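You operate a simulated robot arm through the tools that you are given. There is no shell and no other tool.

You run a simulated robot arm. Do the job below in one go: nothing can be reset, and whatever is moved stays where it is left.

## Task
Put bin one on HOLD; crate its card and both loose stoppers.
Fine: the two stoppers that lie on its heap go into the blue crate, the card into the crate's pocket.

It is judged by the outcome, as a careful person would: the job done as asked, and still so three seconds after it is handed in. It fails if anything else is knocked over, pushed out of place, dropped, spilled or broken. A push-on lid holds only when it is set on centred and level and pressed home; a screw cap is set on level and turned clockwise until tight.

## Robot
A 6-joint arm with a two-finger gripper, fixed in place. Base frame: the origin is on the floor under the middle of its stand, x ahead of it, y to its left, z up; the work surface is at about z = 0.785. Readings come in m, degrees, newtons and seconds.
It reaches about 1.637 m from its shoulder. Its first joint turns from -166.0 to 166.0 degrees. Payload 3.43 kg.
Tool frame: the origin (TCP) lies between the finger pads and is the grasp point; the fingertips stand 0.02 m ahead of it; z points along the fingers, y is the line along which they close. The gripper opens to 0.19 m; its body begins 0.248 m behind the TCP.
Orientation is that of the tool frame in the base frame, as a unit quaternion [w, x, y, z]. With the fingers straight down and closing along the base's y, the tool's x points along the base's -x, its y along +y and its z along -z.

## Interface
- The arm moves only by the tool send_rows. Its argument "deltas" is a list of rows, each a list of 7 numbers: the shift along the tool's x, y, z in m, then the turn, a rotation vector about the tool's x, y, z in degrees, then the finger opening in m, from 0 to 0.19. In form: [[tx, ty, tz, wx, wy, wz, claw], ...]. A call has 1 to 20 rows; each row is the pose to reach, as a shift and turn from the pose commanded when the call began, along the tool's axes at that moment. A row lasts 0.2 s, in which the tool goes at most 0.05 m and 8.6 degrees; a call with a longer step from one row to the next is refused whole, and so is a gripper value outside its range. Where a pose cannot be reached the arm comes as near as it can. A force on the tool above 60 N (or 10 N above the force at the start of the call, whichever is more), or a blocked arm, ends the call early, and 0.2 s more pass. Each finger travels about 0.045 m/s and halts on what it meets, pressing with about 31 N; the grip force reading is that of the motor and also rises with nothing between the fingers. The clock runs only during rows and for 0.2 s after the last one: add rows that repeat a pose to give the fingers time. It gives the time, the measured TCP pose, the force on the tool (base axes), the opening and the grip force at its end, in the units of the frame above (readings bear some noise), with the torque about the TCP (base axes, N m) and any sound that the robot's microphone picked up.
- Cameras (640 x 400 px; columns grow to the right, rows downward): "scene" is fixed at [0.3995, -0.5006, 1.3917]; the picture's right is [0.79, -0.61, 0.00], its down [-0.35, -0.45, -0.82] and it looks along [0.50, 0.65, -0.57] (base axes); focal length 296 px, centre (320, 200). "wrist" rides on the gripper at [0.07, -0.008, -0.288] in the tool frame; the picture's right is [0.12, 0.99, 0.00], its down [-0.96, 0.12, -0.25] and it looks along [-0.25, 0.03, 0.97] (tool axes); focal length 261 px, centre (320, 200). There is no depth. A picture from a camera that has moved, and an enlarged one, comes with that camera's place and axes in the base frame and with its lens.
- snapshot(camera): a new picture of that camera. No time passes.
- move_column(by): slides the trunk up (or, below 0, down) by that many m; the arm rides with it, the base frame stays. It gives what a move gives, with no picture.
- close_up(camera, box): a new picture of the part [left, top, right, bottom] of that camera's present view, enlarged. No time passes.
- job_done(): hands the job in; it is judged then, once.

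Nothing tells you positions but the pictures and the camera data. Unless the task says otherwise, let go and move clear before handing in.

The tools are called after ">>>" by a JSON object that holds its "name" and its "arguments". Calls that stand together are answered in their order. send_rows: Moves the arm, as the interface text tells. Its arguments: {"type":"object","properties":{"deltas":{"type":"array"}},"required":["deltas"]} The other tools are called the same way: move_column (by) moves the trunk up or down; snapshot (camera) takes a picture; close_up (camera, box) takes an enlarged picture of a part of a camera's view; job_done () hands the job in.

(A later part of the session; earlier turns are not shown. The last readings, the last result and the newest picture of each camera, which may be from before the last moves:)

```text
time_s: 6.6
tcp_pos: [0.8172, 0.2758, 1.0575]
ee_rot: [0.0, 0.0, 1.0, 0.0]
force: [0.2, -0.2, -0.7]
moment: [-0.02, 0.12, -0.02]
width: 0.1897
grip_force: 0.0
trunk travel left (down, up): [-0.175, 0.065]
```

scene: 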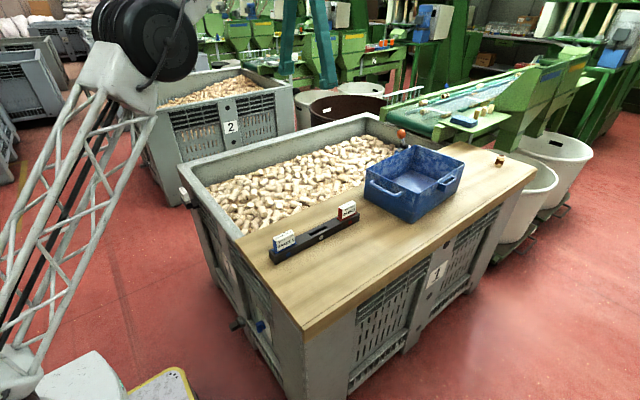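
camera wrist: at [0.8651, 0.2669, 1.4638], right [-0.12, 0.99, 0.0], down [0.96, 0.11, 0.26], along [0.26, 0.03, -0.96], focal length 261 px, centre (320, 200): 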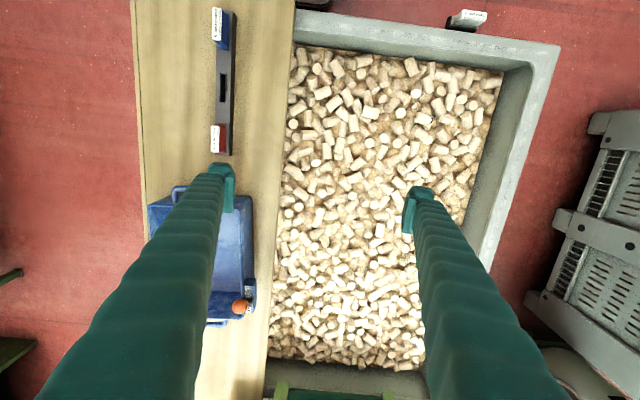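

The commanded pose matches the reading now. I'll move above the two stoppers and turn the wrist by -80° so the fingers close across them.

>>> {"name": "send_rows", "arguments": {"deltas": [[0.0017, 0.0174, 0.0058, 0, 0, -8, 0.17], [0.0034, 0.0348, 0.0115, 0, 0, -16, 0.15], [0.0051, 0.0522, 0.0173, 0, 0, -24, 0.14], [0.0068, 0.0696, 0.023, 0, 0, -32, 0.13], [0.0085, 0.087, 0.0288, 0, 0, -40, 0.12], [0.0102, 0.1044, 0.0345, 0, 0, -48, 0.11], [0.0119, 0.1218, 0.0403, 0, 0, -56, 0.1], [0.0136, 0.1392, 0.046, 0, 0, -64, 0.1], [0.0153, 0.1566, 0.0518, 0, 0, -72, 0.1], [0.017, 0.174, 0.0575, 0, 0, -80, 0.1], [0.017, 0.174, 0.0575, 0, 0, -80, 0.1]]}}

>>> {"name": "snapshot", "arguments": {"camera": "wrist"}}

>>> {"name": "snapshot", "arguments": {"camera": "scene"}}

```text
time_s: 9.0
tcp_pos: [0.7973, 0.4491, 0.9991]
ee_rot: [0.0, -0.643, 0.765, -0.001]
force: [0.6, 0.0, -0.8]
moment: [0.0, -0.03, -0.01]
width: 0.0999
grip_force: 0.0
trunk travel left (down, up): [-0.175, 0.065]
```

```text
taken
camera wrist: at [0.7939, 0.379, 1.2859], right [-1.0, 0.05, 0.0], down [0.05, 0.97, 0.25], along [0.01, 0.25, -0.97], focal length 261 px, centre (320, 200)
```

wrist: 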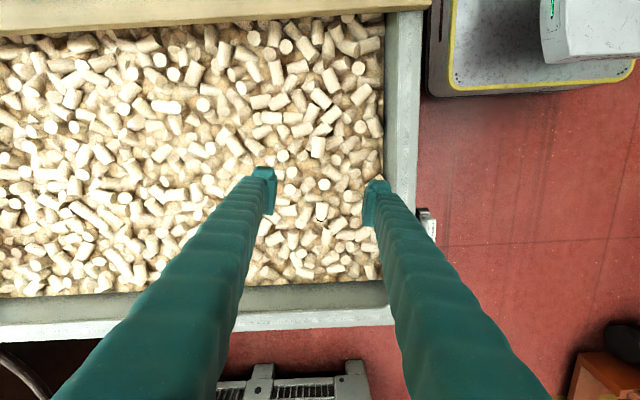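

```text
taken
```

scene: 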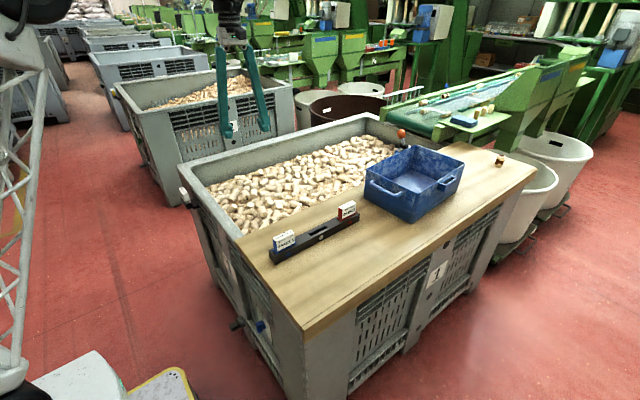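

I'm above the two stoppers now. I'll zoom in to measure them precisely.

>>> {"name": "close_up", "arguments": {"camera": "wrist", "box": [280, 115, 360, 165]}}

>>> {"name": "close_up", "arguments": {"camera": "wrist", "box": [280, 180, 360, 230]}}

```text
8.00 times, centred on (320, 140) of wrist
camera zoom: at [0.7939, 0.379, 1.2859], right [-1.0, 0.05, 0.0], down [0.05, 0.97, 0.25], along [0.01, 0.25, -0.97], focal length 2085 px, centre (320, 680)
```

zoom: 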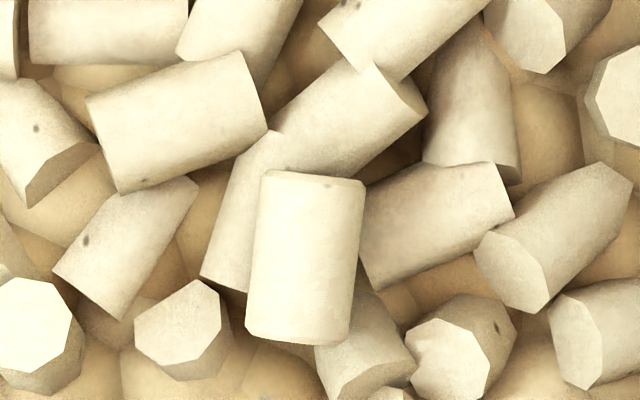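

```text
8.00 times, centred on (320, 205) of wrist
camera zoom: at [0.7939, 0.379, 1.2859], right [-1.0, 0.05, 0.0], down [0.05, 0.97, 0.25], along [0.01, 0.25, -0.97], focal length 2085 px, centre (320, 160)
```

zoom: 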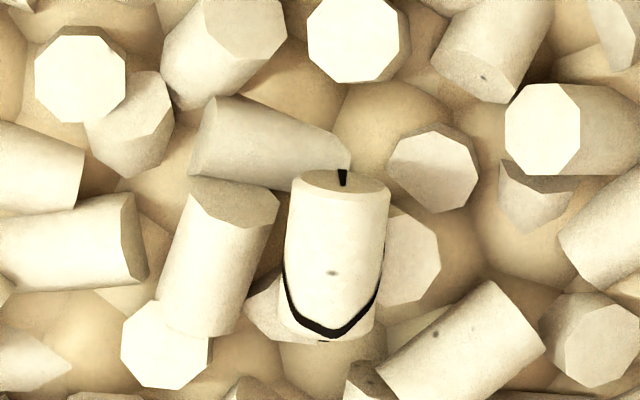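

Both stoppers lie level with their axes matching the current wrist angle: plain one at about (0.800, 0.412, 0.656), ringed one at about (0.80, 0.573, 0.656). I'll descend above the plain one and check alignment.

>>> {"name": "send_rows", "arguments": {"deltas": [[0.006, -0.0014, 0.042, 0, 0, 0, 0.09], [0.012, -0.0028, 0.084, 0, 0, 0, 0.08], [0.018, -0.0042, 0.126, 0, 0, 0, 0.07], [0.024, -0.0056, 0.168, 0, 0, 0, 0.065], [0.03, -0.007, 0.21, 0, 0, 0, 0.065], [0.0361, -0.0084, 0.25, 0, 0, 0, 0.065], [0.0361, -0.0084, 0.25, 0, 0, 0, 0.065]]}}

>>> {"name": "snapshot", "arguments": {"camera": "wrist"}}

>>> {"name": "close_up", "arguments": {"camera": "wrist", "box": [260, 150, 380, 225]}}

>>> {"name": "close_up", "arguments": {"camera": "scene", "box": [200, 140, 328, 220]}}

```text
time_s: 10.6
tcp_pos: [0.8027, 0.4165, 0.7494]
ee_rot: [-0.001, -0.643, 0.766, -0.001]
force: [-0.1, 0.3, -0.1]
moment: [-0.06, 0.02, -0.05]
width: 0.065
grip_force: 0.1
trunk travel left (down, up): [-0.175, 0.065]
```

```text
taken
camera wrist: at [0.7983, 0.3464, 1.0372], right [-1.0, 0.05, 0.0], down [0.05, 0.97, 0.25], along [0.01, 0.25, -0.97], focal length 261 px, centre (320, 200)
```

wrist: 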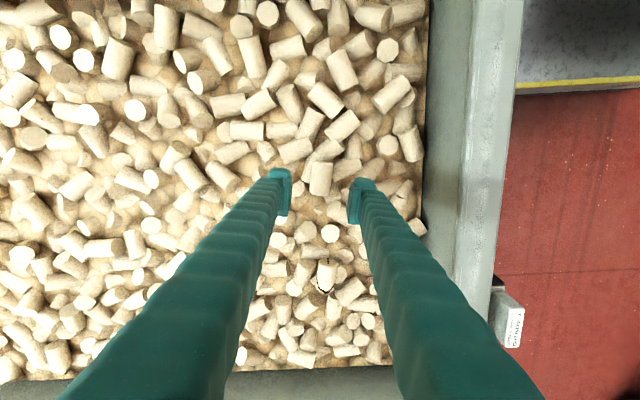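

```text
5.33 times, centred on (320, 188) of wrist
camera zoom: at [0.7983, 0.3464, 1.0372], right [-1.0, 0.05, 0.0], down [0.05, 0.97, 0.25], along [0.01, 0.25, -0.97], focal length 1390 px, centre (320, 267)
```

zoom: 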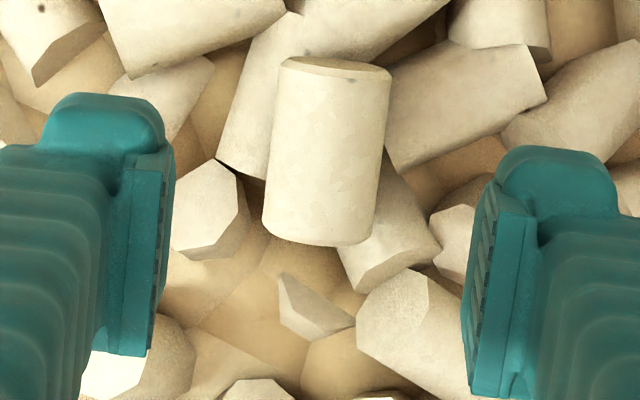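

```text
5.00 times, centred on (264, 180) of scene
camera zoom: at [0.3995, -0.5006, 1.3917], right [0.79, -0.61, 0.0], down [-0.35, -0.45, -0.82], along [0.5, 0.65, -0.57], focal length 1479 px, centre (600, 300)
```

zoom: 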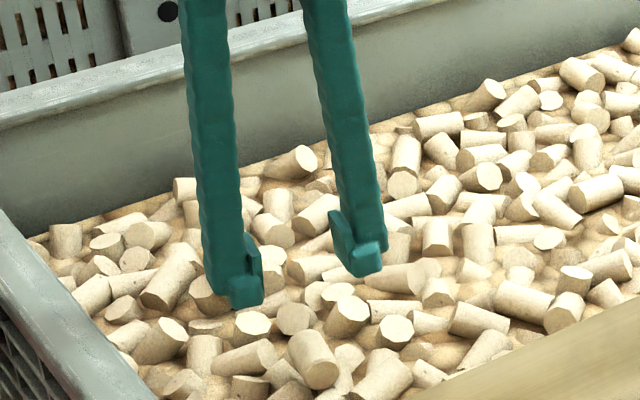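

The stopper is centred between the fingers with about 3 to 5 mm of correction. I'll descend slowly to straddle it.

>>> {"name": "send_rows", "arguments": {"deltas": [[0.0027, 0.001, 0.02, 0, 0, 0, 0.06], [0.0054, 0.0021, 0.04, 0, 0, 0, 0.06], [0.0054, 0.0021, 0.05, 0, 0, 0, 0.06], [0.0054, 0.0021, 0.06, 0, 0, 0, 0.06], [0.0054, 0.0021, 0.067, 0, 0, 0, 0.06], [0.0054, 0.0021, 0.074, 0, 0, 0, 0.06], [0.0054, 0.0021, 0.08, 0, 0, 0, 0.06]]}}

>>> {"name": "close_up", "arguments": {"camera": "wrist", "box": [260, 150, 380, 225]}}

>>> {"name": "close_up", "arguments": {"camera": "scene", "box": [220, 170, 300, 220]}}

```text
time_s: 12.2
tcp_pos: [0.7986, 0.4093, 0.6692]
ee_rot: [0.0, -0.643, 0.766, 0.0]
force: [-0.2, 1.7, -0.5]
moment: [0.02, 0.01, 0.01]
width: 0.06
grip_force: 0.0
trunk travel left (down, up): [-0.175, 0.065]
```

```text
5.33 times, centred on (320, 188) of wrist
camera zoom: at [0.7951, 0.3387, 0.9564], right [-1.0, 0.06, 0.0], down [0.05, 0.97, 0.25], along [0.01, 0.25, -0.97], focal length 1390 px, centre (320, 267)
```

zoom: 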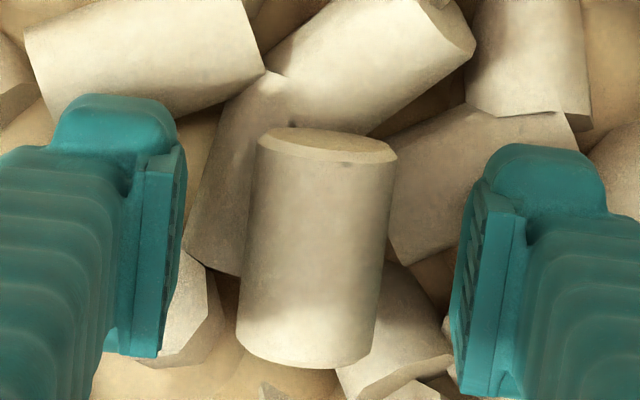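

```text
8.00 times, centred on (260, 195) of scene
camera zoom: at [0.3995, -0.5006, 1.3917], right [0.79, -0.61, 0.0], down [-0.35, -0.45, -0.82], along [0.5, 0.65, -0.57], focal length 2367 px, centre (800, 240)
```

zoom: 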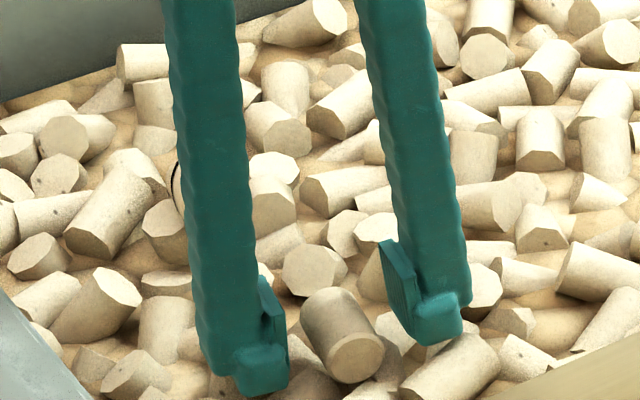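

The stopper sits right at the TCP between the fingers and there is no contact force. I'll go 4 mm lower and close.

>>> {"name": "send_rows", "arguments": {"deltas": [[0, 0.0, 0.004, 0, 0, 0, 0.06], [0, 0, 0.004, 0, 0, 0, 0.045], [0, 0, 0.004, 0, 0, 0, 0.03], [0, 0, 0.004, 0, 0, 0, 0.015], [0, 0, 0.004, 0, 0, 0, 0.015], [0, 0, 0.004, 0, 0, 0, 0.015], [0, 0, 0.004, 0, 0, 0, 0.015]]}}

>>> {"name": "close_up", "arguments": {"camera": "wrist", "box": [260, 150, 380, 225]}}

>>> {"name": "close_up", "arguments": {"camera": "scene", "box": [220, 170, 300, 220]}}

```text
time_s: 13.8
tcp_pos: [0.8002, 0.4097, 0.6677]
ee_rot: [0.0, -0.643, 0.766, 0.0]
force: [0.5, 0.3, 0.1]
moment: [0.0, 0.01, -0.02]
width: 0.0271
grip_force: 30.8
trunk travel left (down, up): [-0.175, 0.065]
```

```text
5.33 times, centred on (320, 188) of wrist
camera zoom: at [0.7949, 0.3386, 0.9527], right [-1.0, 0.06, 0.0], down [0.05, 0.97, 0.25], along [0.01, 0.25, -0.97], focal length 1390 px, centre (320, 267)
```

zoom: 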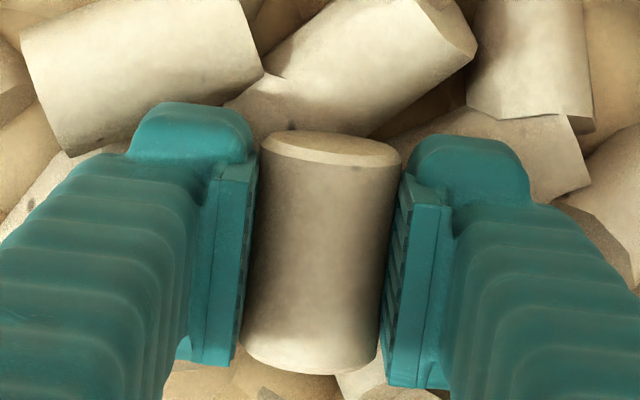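

```text
8.00 times, centred on (260, 195) of scene
camera zoom: at [0.3995, -0.5006, 1.3917], right [0.79, -0.61, 0.0], down [-0.35, -0.45, -0.82], along [0.5, 0.65, -0.57], focal length 2367 px, centre (800, 240)
```

zoom: 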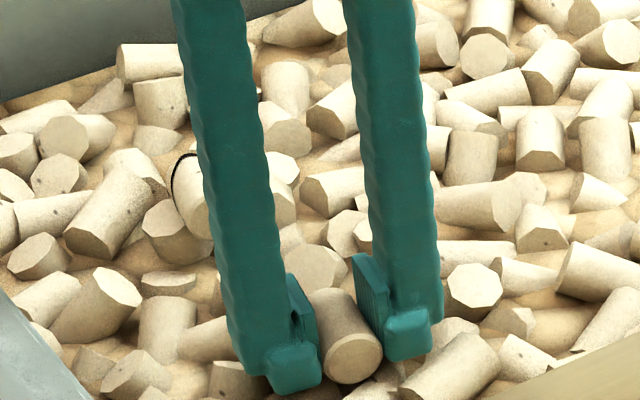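

The stopper is gripped (27 mm wide, 31 N). I'll lift it straight up and check.

>>> {"name": "send_rows", "arguments": {"deltas": [[0, 0, -0.02, 0, 0, 0, 0.015], [0, 0, -0.05, 0, 0, 0, 0.015], [0, 0, -0.09, 0, 0, 0, 0.015], [0, 0, -0.135, 0, 0, 0, 0.015], [0, 0, -0.18, 0, 0, 0, 0.015], [0, 0, -0.225, 0, 0, 0, 0.015], [0, 0, -0.27, 0, 0, 0, 0.015], [0, 0, -0.315, 0, 0, 0, 0.015], [0, 0, -0.335, 0, 0, 0, 0.015]]}}

>>> {"name": "snapshot", "arguments": {"camera": "wrist"}}

>>> {"name": "close_up", "arguments": {"camera": "scene", "box": [180, 80, 340, 220]}}

```text
time_s: 15.8
tcp_pos: [0.7978, 0.4117, 1.0016]
ee_rot: [0.0, -0.643, 0.766, -0.001]
force: [-0.3, 0.0, 0.5]
moment: [-0.02, 0.0, 0.01]
width: 0.0269
grip_force: 31.1
trunk travel left (down, up): [-0.175, 0.065]
```

```text
taken
camera wrist: at [0.7938, 0.3413, 1.2887], right [-1.0, 0.06, 0.0], down [0.05, 0.97, 0.25], along [0.01, 0.25, -0.97], focal length 261 px, centre (320, 200)
```

wrist: 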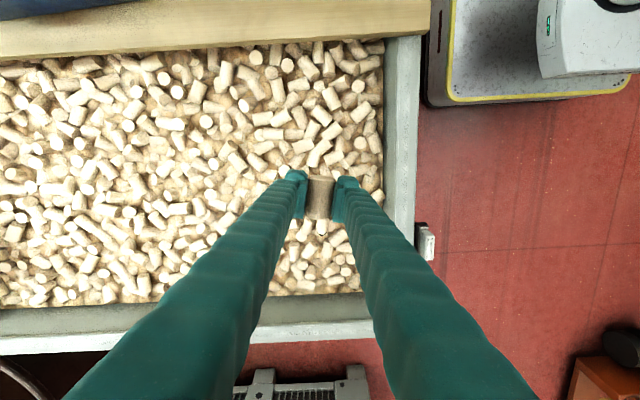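

```text
2.86 times, centred on (260, 150) of scene
camera zoom: at [0.3995, -0.5006, 1.3917], right [0.79, -0.61, 0.0], down [-0.35, -0.45, -0.82], along [0.5, 0.65, -0.57], focal length 845 px, centre (491, 343)
```

zoom: 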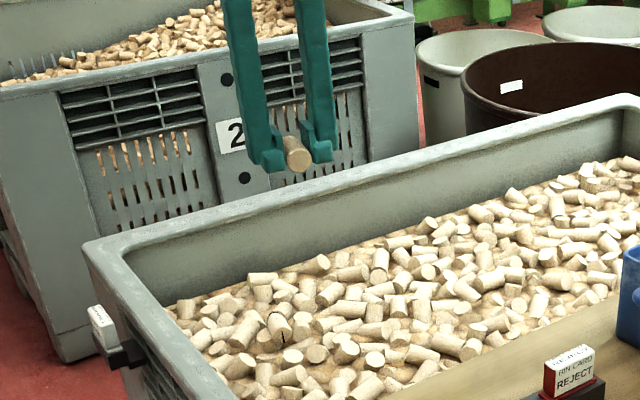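

The stopper is held clear. I'll raise the trunk to gain reach, then carry it over the near end of the crate.

>>> {"name": "move_column", "arguments": {"by": 0.065}}

```text
time_s: 16.8
tcp_pos: [0.7977, 0.4113, 1.0657]
ee_rot: [0.0, -0.642, 0.766, 0.0]
force: [0.3, -0.3, 0.6]
moment: [-0.03, 0.01, 0.01]
width: 0.027
grip_force: 31.0
trunk travel left (down, up): [-0.24, 0.0]
```

>>> {"name": "send_rows", "arguments": {"deltas": [[0.0252, -0.0298, 0.0025, 0, 0, 6.667, 0.015], [0.0504, -0.0597, 0.005, 0, 0, 13.333, 0.015], [0.0756, -0.0895, 0.0075, 0, 0, 20, 0.015], [0.1008, -0.1193, 0.01, 0, 0, 26.667, 0.015], [0.126, -0.1492, 0.0125, 0, 0, 33.333, 0.015], [0.1513, -0.179, 0.015, 0, 0, 40, 0.015], [0.1765, -0.2088, 0.0175, 0, 0, 46.667, 0.015], [0.2017, -0.2387, 0.02, 0, 0, 53.333, 0.015], [0.2269, -0.2685, 0.0225, 0, 0, 60, 0.015], [0.2521, -0.2983, 0.025, 0, 0, 66.667, 0.015], [0.2773, -0.3282, 0.0275, 0, 0, 73.333, 0.015], [0.3025, -0.358, 0.03, 0, 0, 80, 0.015]]}}

>>> {"name": "snapshot", "arguments": {"camera": "wrist"}}

>>> {"name": "snapshot", "arguments": {"camera": "scene"}}

```text
time_s: 19.4
tcp_pos: [1.0954, 0.0532, 1.0386]
ee_rot: [0.001, 0.0, 1.0, 0.0]
force: [0.1, 0.8, 0.7]
moment: [-0.07, -0.16, -0.01]
width: 0.0271
grip_force: 30.8
trunk travel left (down, up): [-0.24, 0.0]
```

```text
taken
camera wrist: at [1.0253, 0.0449, 1.3235], right [-0.12, 0.99, 0.0], down [0.96, 0.11, 0.25], along [0.25, 0.03, -0.97], focal length 261 px, centre (320, 200)
```

wrist: 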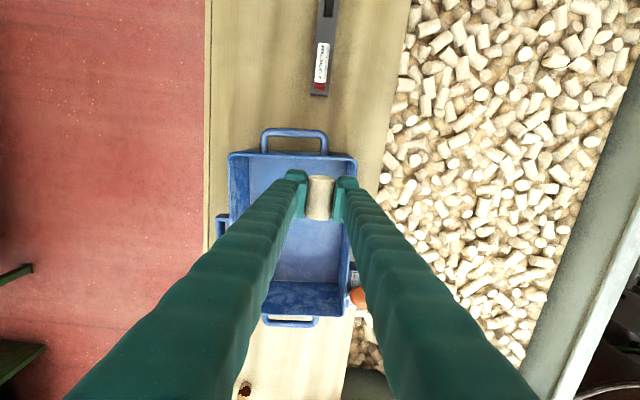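

```text
taken
```

scene: 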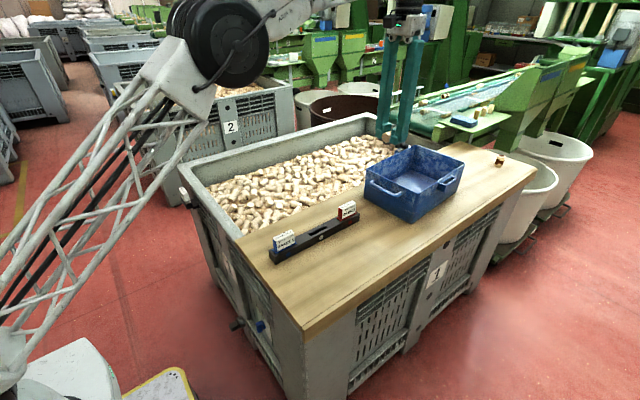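

The stopper is over the crate, and the crate looks turned a few degrees. I'll zoom to measure the crate and its pocket from here.

>>> {"name": "close_up", "arguments": {"camera": "wrist", "box": [200, 110, 400, 235]}}

>>> {"name": "close_up", "arguments": {"camera": "wrist", "box": [200, 230, 400, 355]}}

>>> {"name": "close_up", "arguments": {"camera": "wrist", "box": [205, 200, 245, 240]}}

>>> {"name": "close_up", "arguments": {"camera": "scene", "box": [340, 90, 500, 230]}}

```text
3.20 times, centred on (300, 172) of wrist
camera zoom: at [1.0253, 0.0449, 1.3235], right [-0.12, 0.99, 0.0], down [0.96, 0.11, 0.25], along [0.25, 0.03, -0.97], focal length 834 px, centre (384, 288)
```

zoom: 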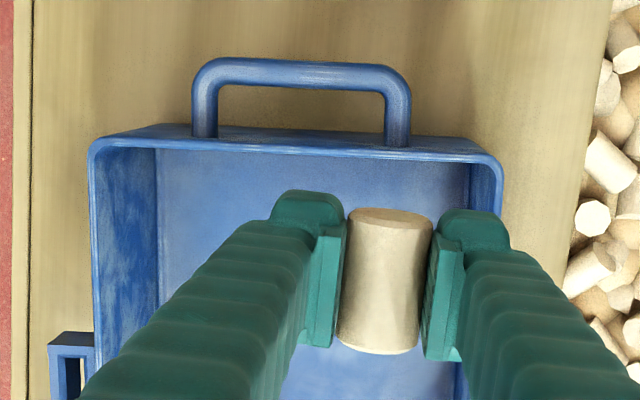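

```text
3.20 times, centred on (300, 292) of wrist
camera zoom: at [1.0253, 0.0449, 1.3235], right [-0.12, 0.99, 0.0], down [0.96, 0.11, 0.25], along [0.25, 0.03, -0.97], focal length 834 px, centre (384, -96)
```

zoom: 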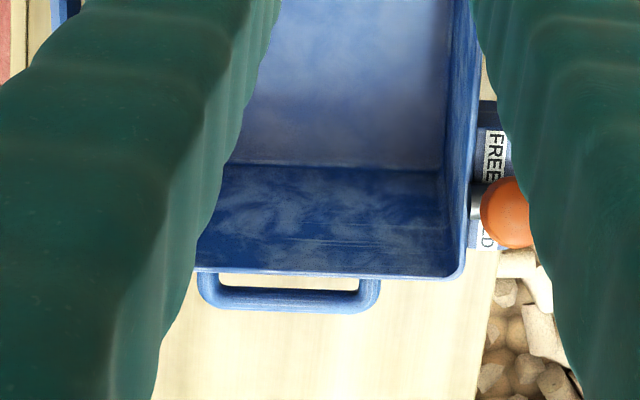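

```text
10.00 times, centred on (225, 220) of wrist
camera zoom: at [1.0253, 0.0449, 1.3235], right [-0.12, 0.99, 0.0], down [0.96, 0.11, 0.25], along [0.25, 0.03, -0.97], focal length 2606 px, centre (1270, 0)
```

zoom: 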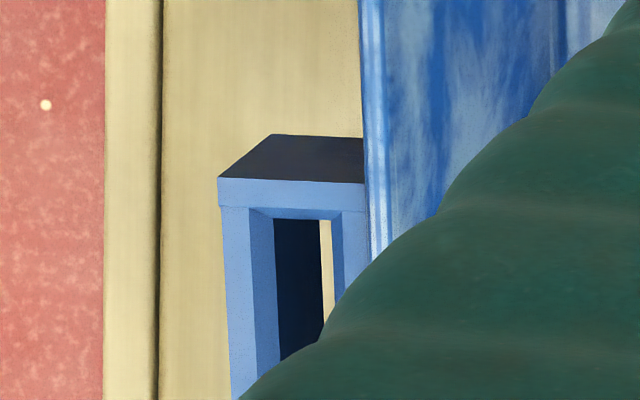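

```text
2.86 times, centred on (420, 160) of scene
camera zoom: at [0.3995, -0.5006, 1.3917], right [0.79, -0.61, 0.0], down [-0.35, -0.45, -0.82], along [0.5, 0.65, -0.57], focal length 845 px, centre (34, 314)
```

zoom: 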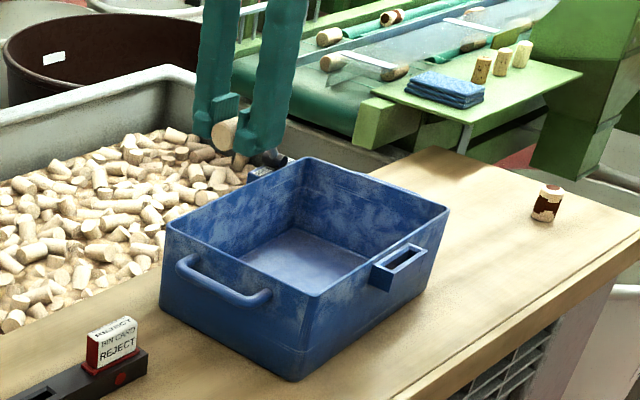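

The pocket slot is near (1.19 to 1.25, -0.105, 0.90). I'll move over the middle of the crate and lower the first stopper to just above its floor.

>>> {"name": "send_rows", "arguments": {"deltas": [[-0.0225, -0.0265, 0.0, 0, 0, 0, 0.015], [-0.045, -0.053, 0.0, 0, 0, 0, 0.015], [-0.045, -0.053, 0.04, 0, 0, 0, 0.015], [-0.045, -0.053, 0.08, 0, 0, 0, 0.015], [-0.045, -0.053, 0.12, 0, 0, 0, 0.015], [-0.045, -0.053, 0.155, 0, 0, 0, 0.015], [-0.045, -0.053, 0.18, 0, 0, 0, 0.015], [-0.045, -0.053, 0.195, 0, 0, 0, 0.015]]}}

>>> {"name": "snapshot", "arguments": {"camera": "wrist"}}

>>> {"name": "close_up", "arguments": {"camera": "scene", "box": [340, 90, 500, 230]}}

```text
time_s: 21.2
tcp_pos: [1.1417, -0.0016, 0.8427]
ee_rot: [0.0, 0.0, 1.0, 0.0]
force: [0.5, 0.4, -0.2]
moment: [-0.02, -0.02, 0.01]
width: 0.0269
grip_force: 30.8
out of reach, approached as far as the arm can: row 2
trunk travel left (down, up): [-0.24, 0.0]
```

```text
taken
camera wrist: at [1.0716, -0.0102, 1.1294], right [-0.12, 0.99, 0.0], down [0.96, 0.12, 0.25], along [0.25, 0.03, -0.97], focal length 261 px, centre (320, 200)
```

wrist: 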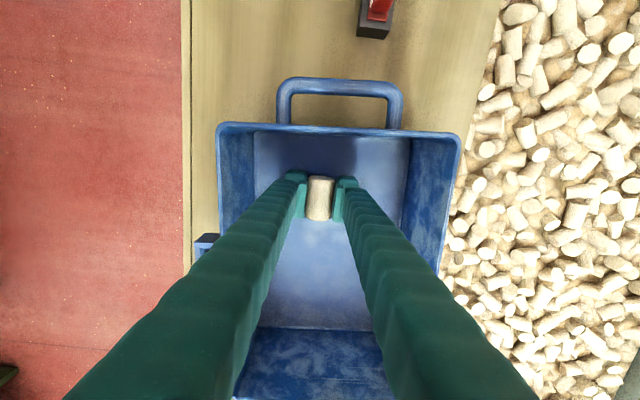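

```text
2.86 times, centred on (420, 160) of scene
camera zoom: at [0.3995, -0.5006, 1.3917], right [0.79, -0.61, 0.0], down [-0.35, -0.45, -0.82], along [0.5, 0.65, -0.57], focal length 845 px, centre (34, 314)
```

zoom: 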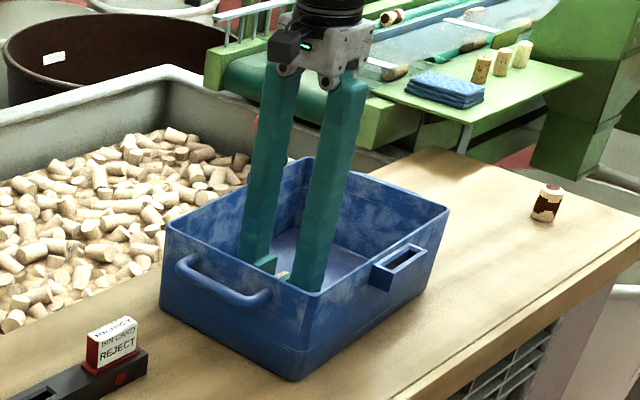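

The stopper hangs inside the crate. I'll lower it a little further and release it.

>>> {"name": "send_rows", "arguments": {"deltas": [[0, 0, 0.007, 0, 0, 0, 0.015], [0, 0, 0.013, 0, 0, 0, 0.015], [0, 0, 0.017, 0, 0, 0, 0.015]]}}

>>> {"name": "close_up", "arguments": {"camera": "wrist", "box": [240, 140, 400, 240]}}

```text
time_s: 22.0
tcp_pos: [1.1427, -0.0027, 0.8264]
ee_rot: [0.0, 0.0, 1.0, 0.0]
force: [-0.4, 0.3, 0.0]
moment: [0.0, 0.02, 0.03]
width: 0.027
grip_force: 31.5
trunk travel left (down, up): [-0.24, 0.0]
```

```text
4.00 times, centred on (320, 190) of wrist
camera zoom: at [1.0726, -0.01, 1.1128], right [-0.12, 0.99, 0.0], down [0.96, 0.12, 0.25], along [0.25, 0.03, -0.97], focal length 1043 px, centre (320, 240)
```

zoom: 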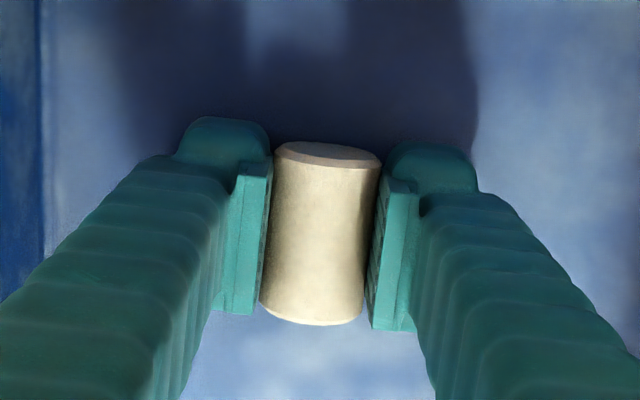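

There's still clearance below. I'll go down another 8 mm, open, and raise.

>>> {"name": "send_rows", "arguments": {"deltas": [[0, 0, 0.005, 0, 0, 0, 0.015], [0, 0, 0.008, 0, 0, 0, 0.015], [0, 0, 0.008, 0, 0, 0, 0.03], [0, 0, 0.008, 0, 0, 0, 0.04], [0, 0, 0.008, 0, 0, 0, 0.055], [0, 0, 0.008, 0, 0, 0, 0.06], [0, 0, 0.008, 0, 0, 0, 0.06]]}}

>>> {"name": "close_up", "arguments": {"camera": "wrist", "box": [240, 140, 400, 240]}}

```text
time_s: 23.6
tcp_pos: [1.1423, -0.0012, 0.8175]
ee_rot: [0.0, 0.001, 1.0, 0.0]
force: [0.1, 0.2, -0.4]
moment: [0.02, 0.01, -0.04]
width: 0.0602
grip_force: 0.0
trunk travel left (down, up): [-0.24, 0.0]
```

```text
4.00 times, centred on (320, 190) of wrist
camera zoom: at [1.0724, -0.0099, 1.1042], right [-0.12, 0.99, 0.0], down [0.96, 0.12, 0.25], along [0.25, 0.03, -0.97], focal length 1043 px, centre (320, 240)
```

zoom: 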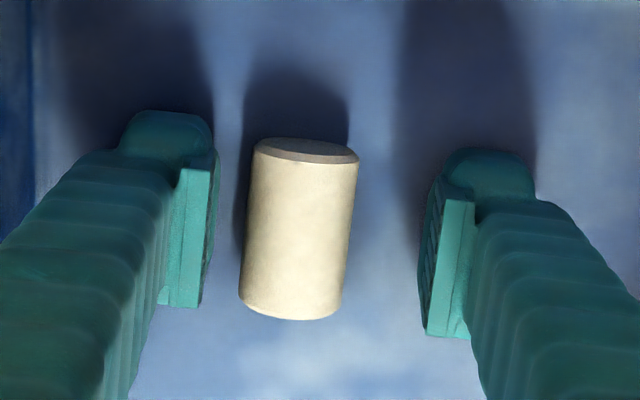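

The first stopper lies in the crate. I'll rise clear and go back above the ringed stopper.

>>> {"name": "send_rows", "arguments": {"deltas": [[0, 0, -0.04, 0, 0, 0, 0.06], [0, 0, -0.08, 0, 0, 0, 0.06], [0, 0, -0.12, 0, 0, 0, 0.06], [0, 0, -0.16, 0, 0, 0, 0.06], [0.0214, 0.0357, -0.161, 0, 0, -5, 0.06], [0.0428, 0.0714, -0.1625, 0, 0, -10, 0.06], [0.0641, 0.1071, -0.164, 0, 0, -15, 0.06], [0.0855, 0.1428, -0.165, 0, 0, -20, 0.06], [0.1069, 0.1784, -0.166, 0, 0, -25, 0.06], [0.1283, 0.2141, -0.1675, 0, 0, -30, 0.06], [0.1496, 0.2498, -0.169, 0, 0, -35, 0.06], [0.171, 0.2855, -0.17, 0, 0, -40, 0.06], [0.1924, 0.3212, -0.171, 0, 0, -45, 0.06], [0.2138, 0.3569, -0.1725, 0, 0, -50, 0.06], [0.2351, 0.3926, -0.174, 0, 0, -55, 0.06], [0.2565, 0.4283, -0.175, 0, 0, -60, 0.06], [0.2779, 0.4639, -0.176, 0, 0, -65, 0.06], [0.2993, 0.4996, -0.1775, 0, 0, -70, 0.06], [0.3206, 0.5353, -0.179, 0, 0, -75, 0.06], [0.342, 0.571, -0.18, 0, 0, -80, 0.06]]}}

>>> {"name": "snapshot", "arguments": {"camera": "wrist"}}

>>> {"name": "snapshot", "arguments": {"camera": "scene"}}

```text
time_s: 27.8
tcp_pos: [0.7978, 0.5694, 0.9951]
ee_rot: [0.0, -0.643, 0.766, 0.0]
force: [-0.8, -0.8, 0.3]
moment: [0.07, 0.08, 0.0]
width: 0.0601
grip_force: 0.0
trunk travel left (down, up): [-0.24, 0.0]
```

```text
taken
camera wrist: at [0.7937, 0.4984, 1.2825], right [-1.0, 0.05, 0.0], down [0.05, 0.97, 0.25], along [0.01, 0.25, -0.97], focal length 261 px, centre (320, 200)
```

wrist: 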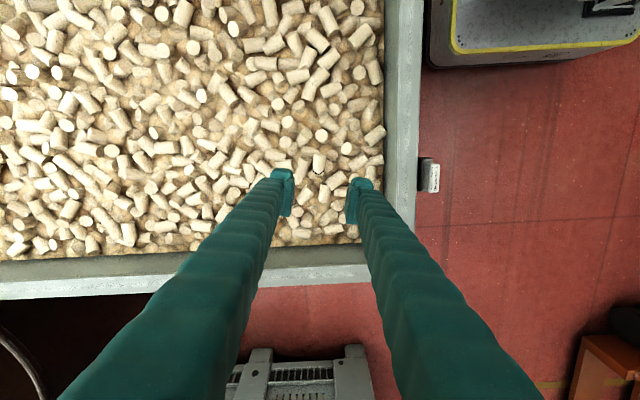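

```text
taken
```

scene: 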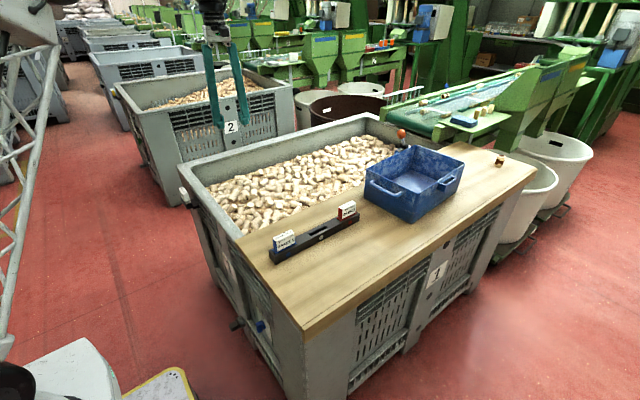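

>>> {"name": "close_up", "arguments": {"camera": "wrist", "box": [270, 120, 370, 182]}}

>>> {"name": "close_up", "arguments": {"camera": "wrist", "box": [400, 140, 460, 215]}}

>>> {"name": "close_up", "arguments": {"camera": "scene", "box": [220, 170, 300, 220]}}

```text
6.40 times, centred on (320, 151) of wrist
camera zoom: at [0.7937, 0.4984, 1.2825], right [-1.0, 0.05, 0.0], down [0.05, 0.97, 0.25], along [0.01, 0.25, -0.97], focal length 1668 px, centre (320, 514)
```

zoom: 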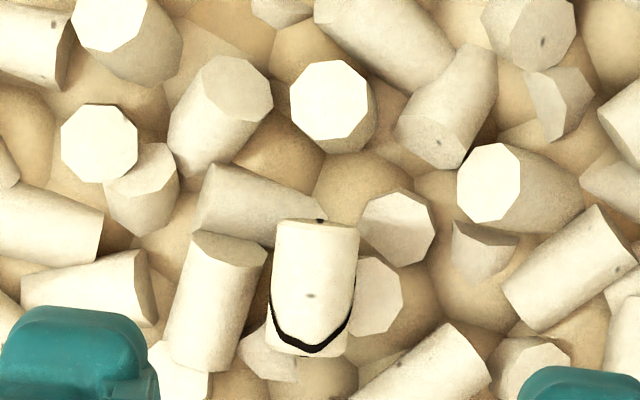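

```text
5.33 times, centred on (430, 178) of wrist
camera zoom: at [0.7937, 0.4984, 1.2825], right [-1.0, 0.05, 0.0], down [0.05, 0.97, 0.25], along [0.01, 0.25, -0.97], focal length 1390 px, centre (-267, 320)
```

zoom: 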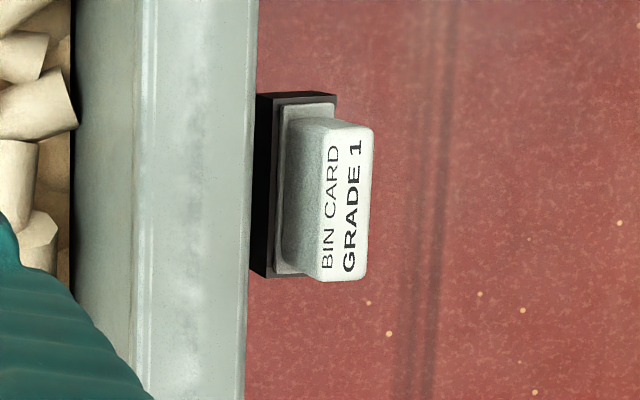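

```text
8.00 times, centred on (260, 195) of scene
camera zoom: at [0.3995, -0.5006, 1.3917], right [0.79, -0.61, 0.0], down [-0.35, -0.45, -0.82], along [0.5, 0.65, -0.57], focal length 2367 px, centre (800, 240)
```

zoom: 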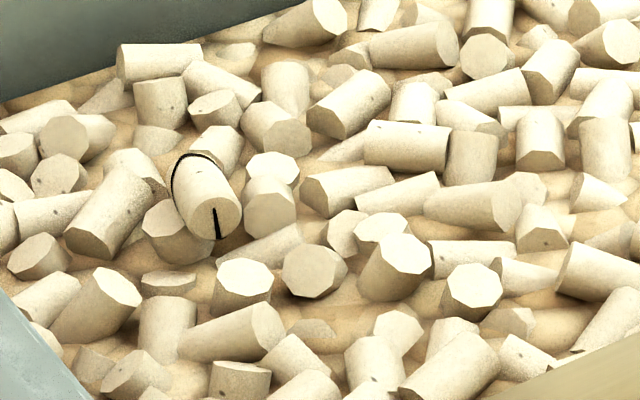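

The ringed stopper is at about (0.800, 0.572, 0.656), with a neighbour close on its +x side. I'll descend above it with a narrower opening and look again.

>>> {"name": "send_rows", "arguments": {"deltas": [[-0.001, -0.0005, 0.045, 0, 0, 0, 0.055], [-0.002, -0.001, 0.09, 0, 0, 0, 0.05], [-0.0033, -0.0014, 0.135, 0, 0, 0, 0.048], [-0.0033, -0.0014, 0.18, 0, 0, 0, 0.048], [-0.0033, -0.0014, 0.225, 0, 0, 0, 0.048], [-0.0033, -0.0014, 0.265, 0, 0, 0, 0.048], [-0.0033, -0.0014, 0.29, 0, 0, 0, 0.048]]}}

>>> {"name": "close_up", "arguments": {"camera": "wrist", "box": [260, 150, 380, 225]}}

>>> {"name": "close_up", "arguments": {"camera": "scene", "box": [210, 150, 290, 200]}}

```text
time_s: 29.4
tcp_pos: [0.7997, 0.5737, 0.7068]
ee_rot: [0.0, -0.643, 0.766, 0.001]
force: [0.6, -0.1, 1.2]
moment: [0.05, -0.06, -0.03]
width: 0.0483
grip_force: 0.0
trunk travel left (down, up): [-0.24, 0.0]
```

```text
5.33 times, centred on (320, 188) of wrist
camera zoom: at [0.7949, 0.5035, 0.9938], right [-1.0, 0.06, 0.0], down [0.05, 0.97, 0.25], along [0.01, 0.25, -0.97], focal length 1390 px, centre (320, 267)
```

zoom: 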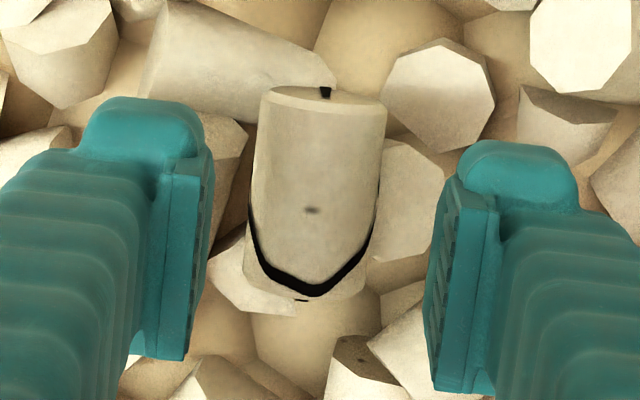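

```text
8.00 times, centred on (250, 175) of scene
camera zoom: at [0.3995, -0.5006, 1.3917], right [0.79, -0.61, 0.0], down [-0.35, -0.45, -0.82], along [0.5, 0.65, -0.57], focal length 2367 px, centre (880, 400)
```

zoom: 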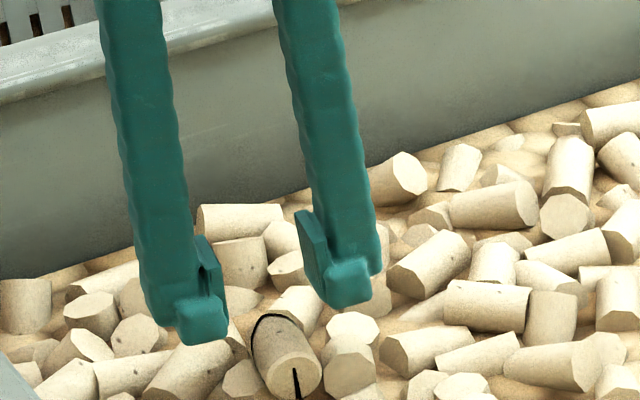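

Alignment is good to within 2 mm. I'll descend slowly.

>>> {"name": "send_rows", "arguments": {"deltas": [[0.002, 0.0, 0.01, 0, 0, 0, 0.048], [0.002, 0.0, 0.018, 0, 0, 0, 0.048], [0.002, 0.0, 0.024, 0, 0, 0, 0.048], [0.002, 0.0, 0.029, 0, 0, 0, 0.048], [0.002, 0.0, 0.034, 0, 0, 0, 0.048]]}}

>>> {"name": "close_up", "arguments": {"camera": "wrist", "box": [260, 150, 380, 225]}}

>>> {"name": "close_up", "arguments": {"camera": "scene", "box": [210, 160, 290, 210]}}

```text
time_s: 30.6
tcp_pos: [0.801, 0.5707, 0.6734]
ee_rot: [0.0, -0.643, 0.766, 0.0]
force: [-0.2, 0.0, -0.1]
moment: [0.01, -0.02, 0.02]
width: 0.0481
grip_force: 0.1
trunk travel left (down, up): [-0.24, 0.0]
```

```text
5.33 times, centred on (320, 188) of wrist
camera zoom: at [0.798, 0.5004, 0.9586], right [-1.0, 0.06, 0.0], down [0.05, 0.97, 0.25], along [0.01, 0.25, -0.97], focal length 1390 px, centre (320, 267)
```

zoom: 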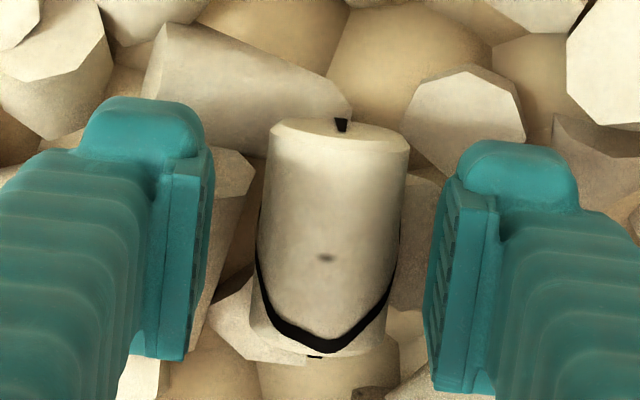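

```text
8.00 times, centred on (250, 185) of scene
camera zoom: at [0.3995, -0.5006, 1.3917], right [0.79, -0.61, 0.0], down [-0.35, -0.45, -0.82], along [0.5, 0.65, -0.57], focal length 2367 px, centre (880, 320)
```

zoom: 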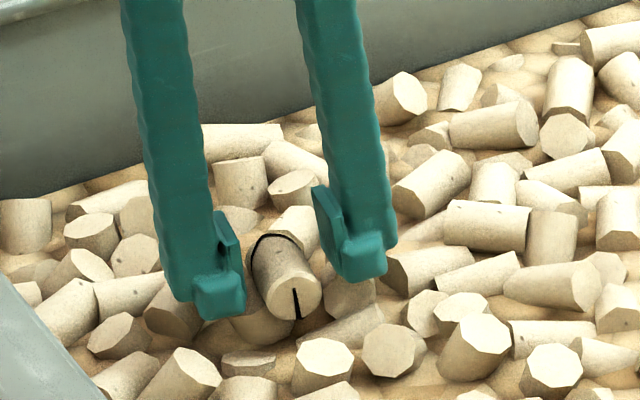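

No contact on the way down. I'll go 5 mm lower and close on it.

>>> {"name": "send_rows", "arguments": {"deltas": [[0, 0.001, 0.003, 0, 0, 0, 0.048], [0, 0.002, 0.006, 0, 0, 0, 0.048], [0, 0.002, 0.006, 0, 0, 0, 0.035], [0, 0.002, 0.006, 0, 0, 0, 0.015], [0, 0.002, 0.006, 0, 0, 0, 0.015], [0, 0.002, 0.006, 0, 0, 0, 0.015], [0, 0.002, 0.006, 0, 0, 0, 0.015]]}}

>>> {"name": "close_up", "arguments": {"camera": "wrist", "box": [260, 150, 380, 225]}}

```text
time_s: 32.2
tcp_pos: [0.7988, 0.571, 0.6671]
ee_rot: [0.0, -0.643, 0.766, 0.0]
force: [0.8, 0.4, 0.0]
moment: [0.01, -0.02, -0.02]
width: 0.0269
grip_force: 31.1
trunk travel left (down, up): [-0.24, 0.0]
```

```text
5.33 times, centred on (320, 188) of wrist
camera zoom: at [0.7952, 0.5004, 0.9533], right [-1.0, 0.06, 0.0], down [0.05, 0.97, 0.25], along [0.01, 0.25, -0.97], focal length 1390 px, centre (320, 267)
```

zoom: 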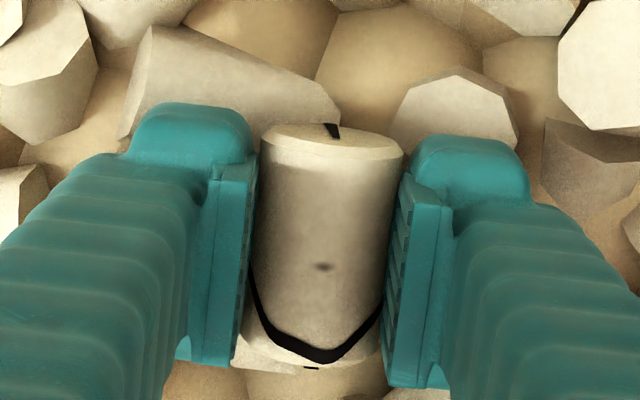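

Gripped at 27 mm. I'll lift it and carry it to the crate.

>>> {"name": "send_rows", "arguments": {"deltas": [[0, 0, -0.02, 0, 0, 0, 0.015], [0, 0, -0.05, 0, 0, 0, 0.015], [0, 0, -0.095, 0, 0, 0, 0.015], [0, 0, -0.14, 0, 0, 0, 0.015], [0, 0, -0.185, 0, 0, 0, 0.015], [0, 0, -0.23, 0, 0, 0, 0.015], [0, 0, -0.275, 0, 0, 0, 0.015], [0, 0, -0.32, 0, 0, 0, 0.015], [0, 0, -0.345, 0, 0, 0, 0.015]]}}

>>> {"name": "close_up", "arguments": {"camera": "wrist", "box": [240, 140, 400, 240]}}

>>> {"name": "close_up", "arguments": {"camera": "scene", "box": [180, 80, 340, 220]}}

```text
time_s: 34.2
tcp_pos: [0.8011, 0.5699, 1.0123]
ee_rot: [0.0, -0.643, 0.766, -0.001]
force: [0.1, 0.1, 0.4]
moment: [-0.01, 0.01, -0.01]
width: 0.0273
grip_force: 31.7
trunk travel left (down, up): [-0.24, 0.0]
```

```text
4.00 times, centred on (320, 190) of wrist
camera zoom: at [0.7971, 0.4992, 1.2982], right [-1.0, 0.06, 0.0], down [0.05, 0.97, 0.25], along [0.01, 0.25, -0.97], focal length 1043 px, centre (320, 240)
```

zoom: 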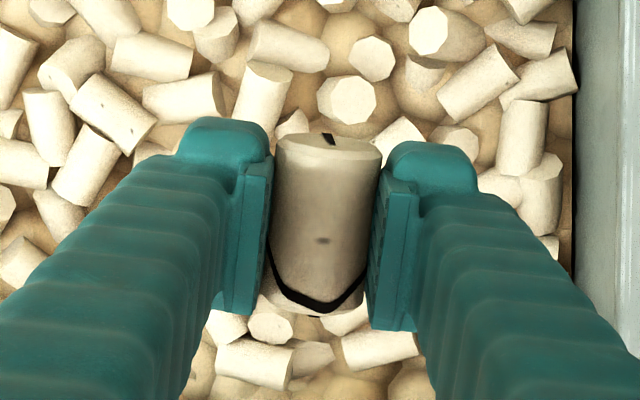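

```text
2.86 times, centred on (260, 150) of scene
camera zoom: at [0.3995, -0.5006, 1.3917], right [0.79, -0.61, 0.0], down [-0.35, -0.45, -0.82], along [0.5, 0.65, -0.57], focal length 845 px, centre (491, 343)
```

zoom: 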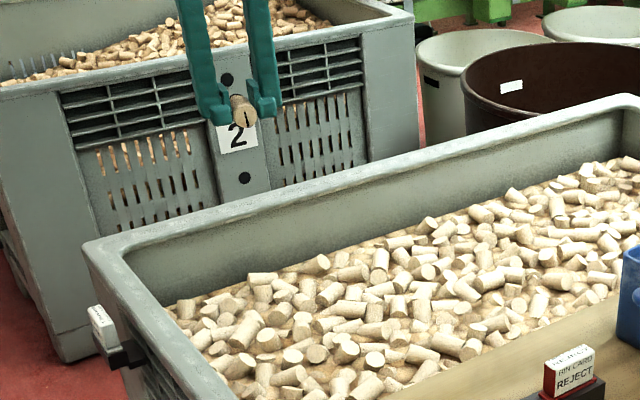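

The ringed stopper is secure. I'm moving it above the crate's +y half, with the wrist squared to the crate.

>>> {"name": "send_rows", "arguments": {"deltas": [[0.0329, -0.0275, -0.001, 0, 0, -1.2, 0.015], [0.0657, -0.055, -0.002, 0, 0, -2.4, 0.015], [0.0986, -0.0825, -0.003, 0, 0, -3.6, 0.015], [0.1315, -0.1099, -0.004, 0, 0, -4.8, 0.015], [0.1644, -0.1374, -0.005, 0, 0, -6, 0.015], [0.1972, -0.1649, -0.006, 0, 0, -7.2, 0.015], [0.2301, -0.1924, -0.0075, 0, 0, -8.5, 0.015], [0.263, -0.2199, -0.008, 0, 0, -9.7, 0.015], [0.2958, -0.2474, -0.009, 0, 0, -10.9, 0.015], [0.3287, -0.2749, -0.01, 0, 0, -12.1, 0.015], [0.3616, -0.3023, -0.011, 0, 0, -13.3, 0.015], [0.3945, -0.3298, -0.012, 0, 0, -14.5, 0.015], [0.4273, -0.3573, -0.014, 0, 0, -15.8, 0.015], [0.4602, -0.3848, -0.015, 0, 0, -17, 0.015]]}}

>>> {"name": "snapshot", "arguments": {"camera": "wrist"}}

>>> {"name": "close_up", "arguments": {"camera": "wrist", "box": [220, 60, 420, 185]}}

```text
time_s: 37.2
tcp_pos: [1.1008, 0.0511, 1.0271]
ee_rot: [0.001, 0.749, -0.663, 0.0]
force: [0.0, 0.8, 0.5]
moment: [-0.13, -0.13, -0.01]
width: 0.0268
grip_force: 30.7
trunk travel left (down, up): [-0.24, 0.0]
```

```text
taken
camera wrist: at [1.1175, -0.0171, 1.3139], right [-0.97, -0.24, 0.0], down [-0.23, 0.94, 0.25], along [-0.06, 0.24, -0.97], focal length 261 px, centre (320, 200)
```

wrist: 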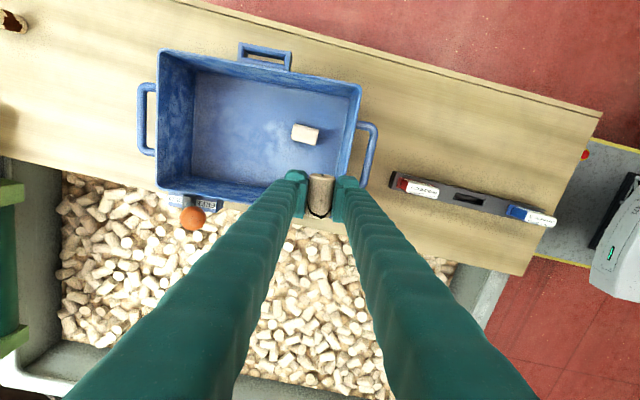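

```text
3.20 times, centred on (320, 122) of wrist
camera zoom: at [1.1175, -0.0171, 1.3139], right [-0.97, -0.24, 0.0], down [-0.23, 0.94, 0.25], along [-0.06, 0.24, -0.97], focal length 834 px, centre (320, 448)
```

zoom: 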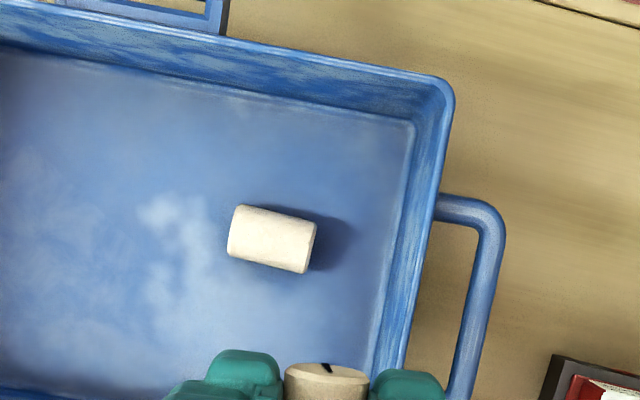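

From here the crate, its pocket and the rack are all in clear view. I'll take precise close-ups of the pocket and the rack before lowering the stopper.

>>> {"name": "close_up", "arguments": {"camera": "wrist", "box": [225, 30, 305, 80]}}

>>> {"name": "close_up", "arguments": {"camera": "wrist", "box": [380, 160, 570, 280]}}

>>> {"name": "close_up", "arguments": {"camera": "wrist", "box": [130, 170, 250, 245]}}

```text
8.00 times, centred on (265, 55) of wrist
camera zoom: at [1.1175, -0.0171, 1.3139], right [-0.97, -0.24, 0.0], down [-0.23, 0.94, 0.25], along [-0.06, 0.24, -0.97], focal length 2085 px, centre (760, 1360)
```

zoom: 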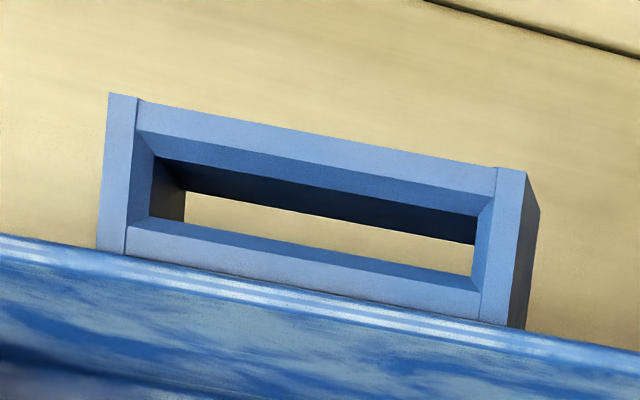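

```text
3.33 times, centred on (475, 220) of wrist
camera zoom: at [1.1175, -0.0171, 1.3139], right [-0.97, -0.24, 0.0], down [-0.23, 0.94, 0.25], along [-0.06, 0.24, -0.97], focal length 869 px, centre (-197, 133)
```

zoom: 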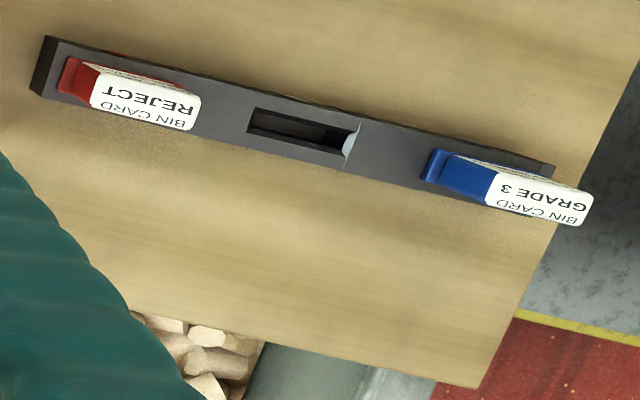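

```text
5.33 times, centred on (190, 208) of wrist
camera zoom: at [1.1175, -0.0171, 1.3139], right [-0.97, -0.24, 0.0], down [-0.23, 0.94, 0.25], along [-0.06, 0.24, -0.97], focal length 1390 px, centre (1013, 160)
```

zoom: 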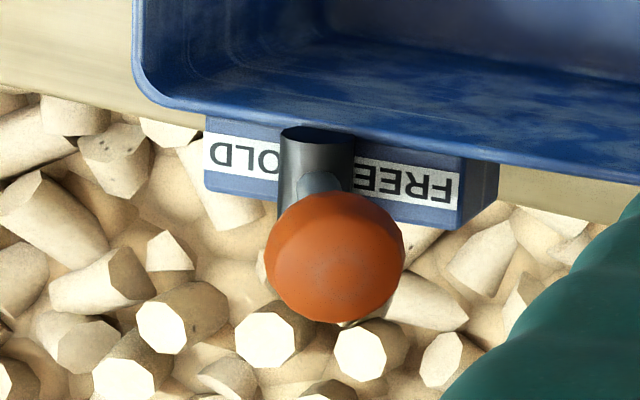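

The pocket's slot centre is near (1.221, -0.1005), top at z of about 0.902, crate yaw of about 4.5°. Now I'll lower the ringed stopper into the crate beside the first one.

>>> {"name": "send_rows", "arguments": {"deltas": [[0.0005, -0.015, 0.03, 0, 0, 0, 0.015], [0.001, -0.03, 0.06, 0, 0, 0, 0.015], [0.0014, -0.0442, 0.085, 0, 0, 0, 0.015], [0.0014, -0.0442, 0.12, 0, 0, 0, 0.015], [0.0014, -0.0442, 0.155, 0, 0, 0, 0.015], [0.0014, -0.0442, 0.18, 0, 0, 0, 0.015], [0.0014, -0.0442, 0.197, 0, 0, 0, 0.015], [0.0014, -0.0442, 0.207, 0, 0, 0, 0.015]]}}

>>> {"name": "close_up", "arguments": {"camera": "wrist", "box": [200, 90, 440, 240]}}

```text
time_s: 39.0
tcp_pos: [1.1446, 0.0548, 0.8206]
ee_rot: [0.0, 0.749, -0.663, 0.0]
force: [-0.3, 0.2, 1.0]
moment: [-0.03, -0.02, -0.01]
width: 0.0268
grip_force: 30.8
trunk travel left (down, up): [-0.24, 0.0]
```

```text
2.67 times, centred on (320, 165) of wrist
camera zoom: at [1.1611, -0.0136, 1.1062], right [-0.97, -0.24, 0.0], down [-0.23, 0.94, 0.25], along [-0.06, 0.24, -0.97], focal length 695 px, centre (320, 293)
```

zoom: 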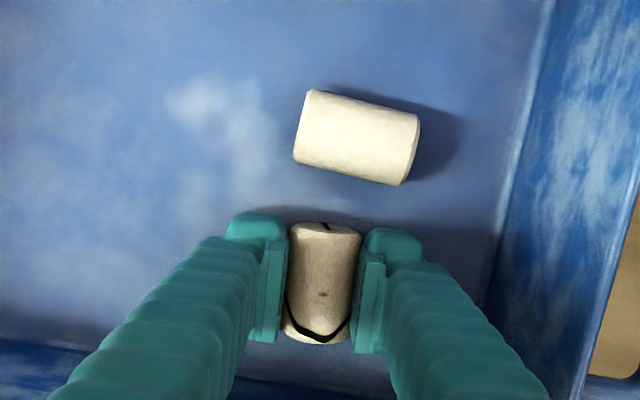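

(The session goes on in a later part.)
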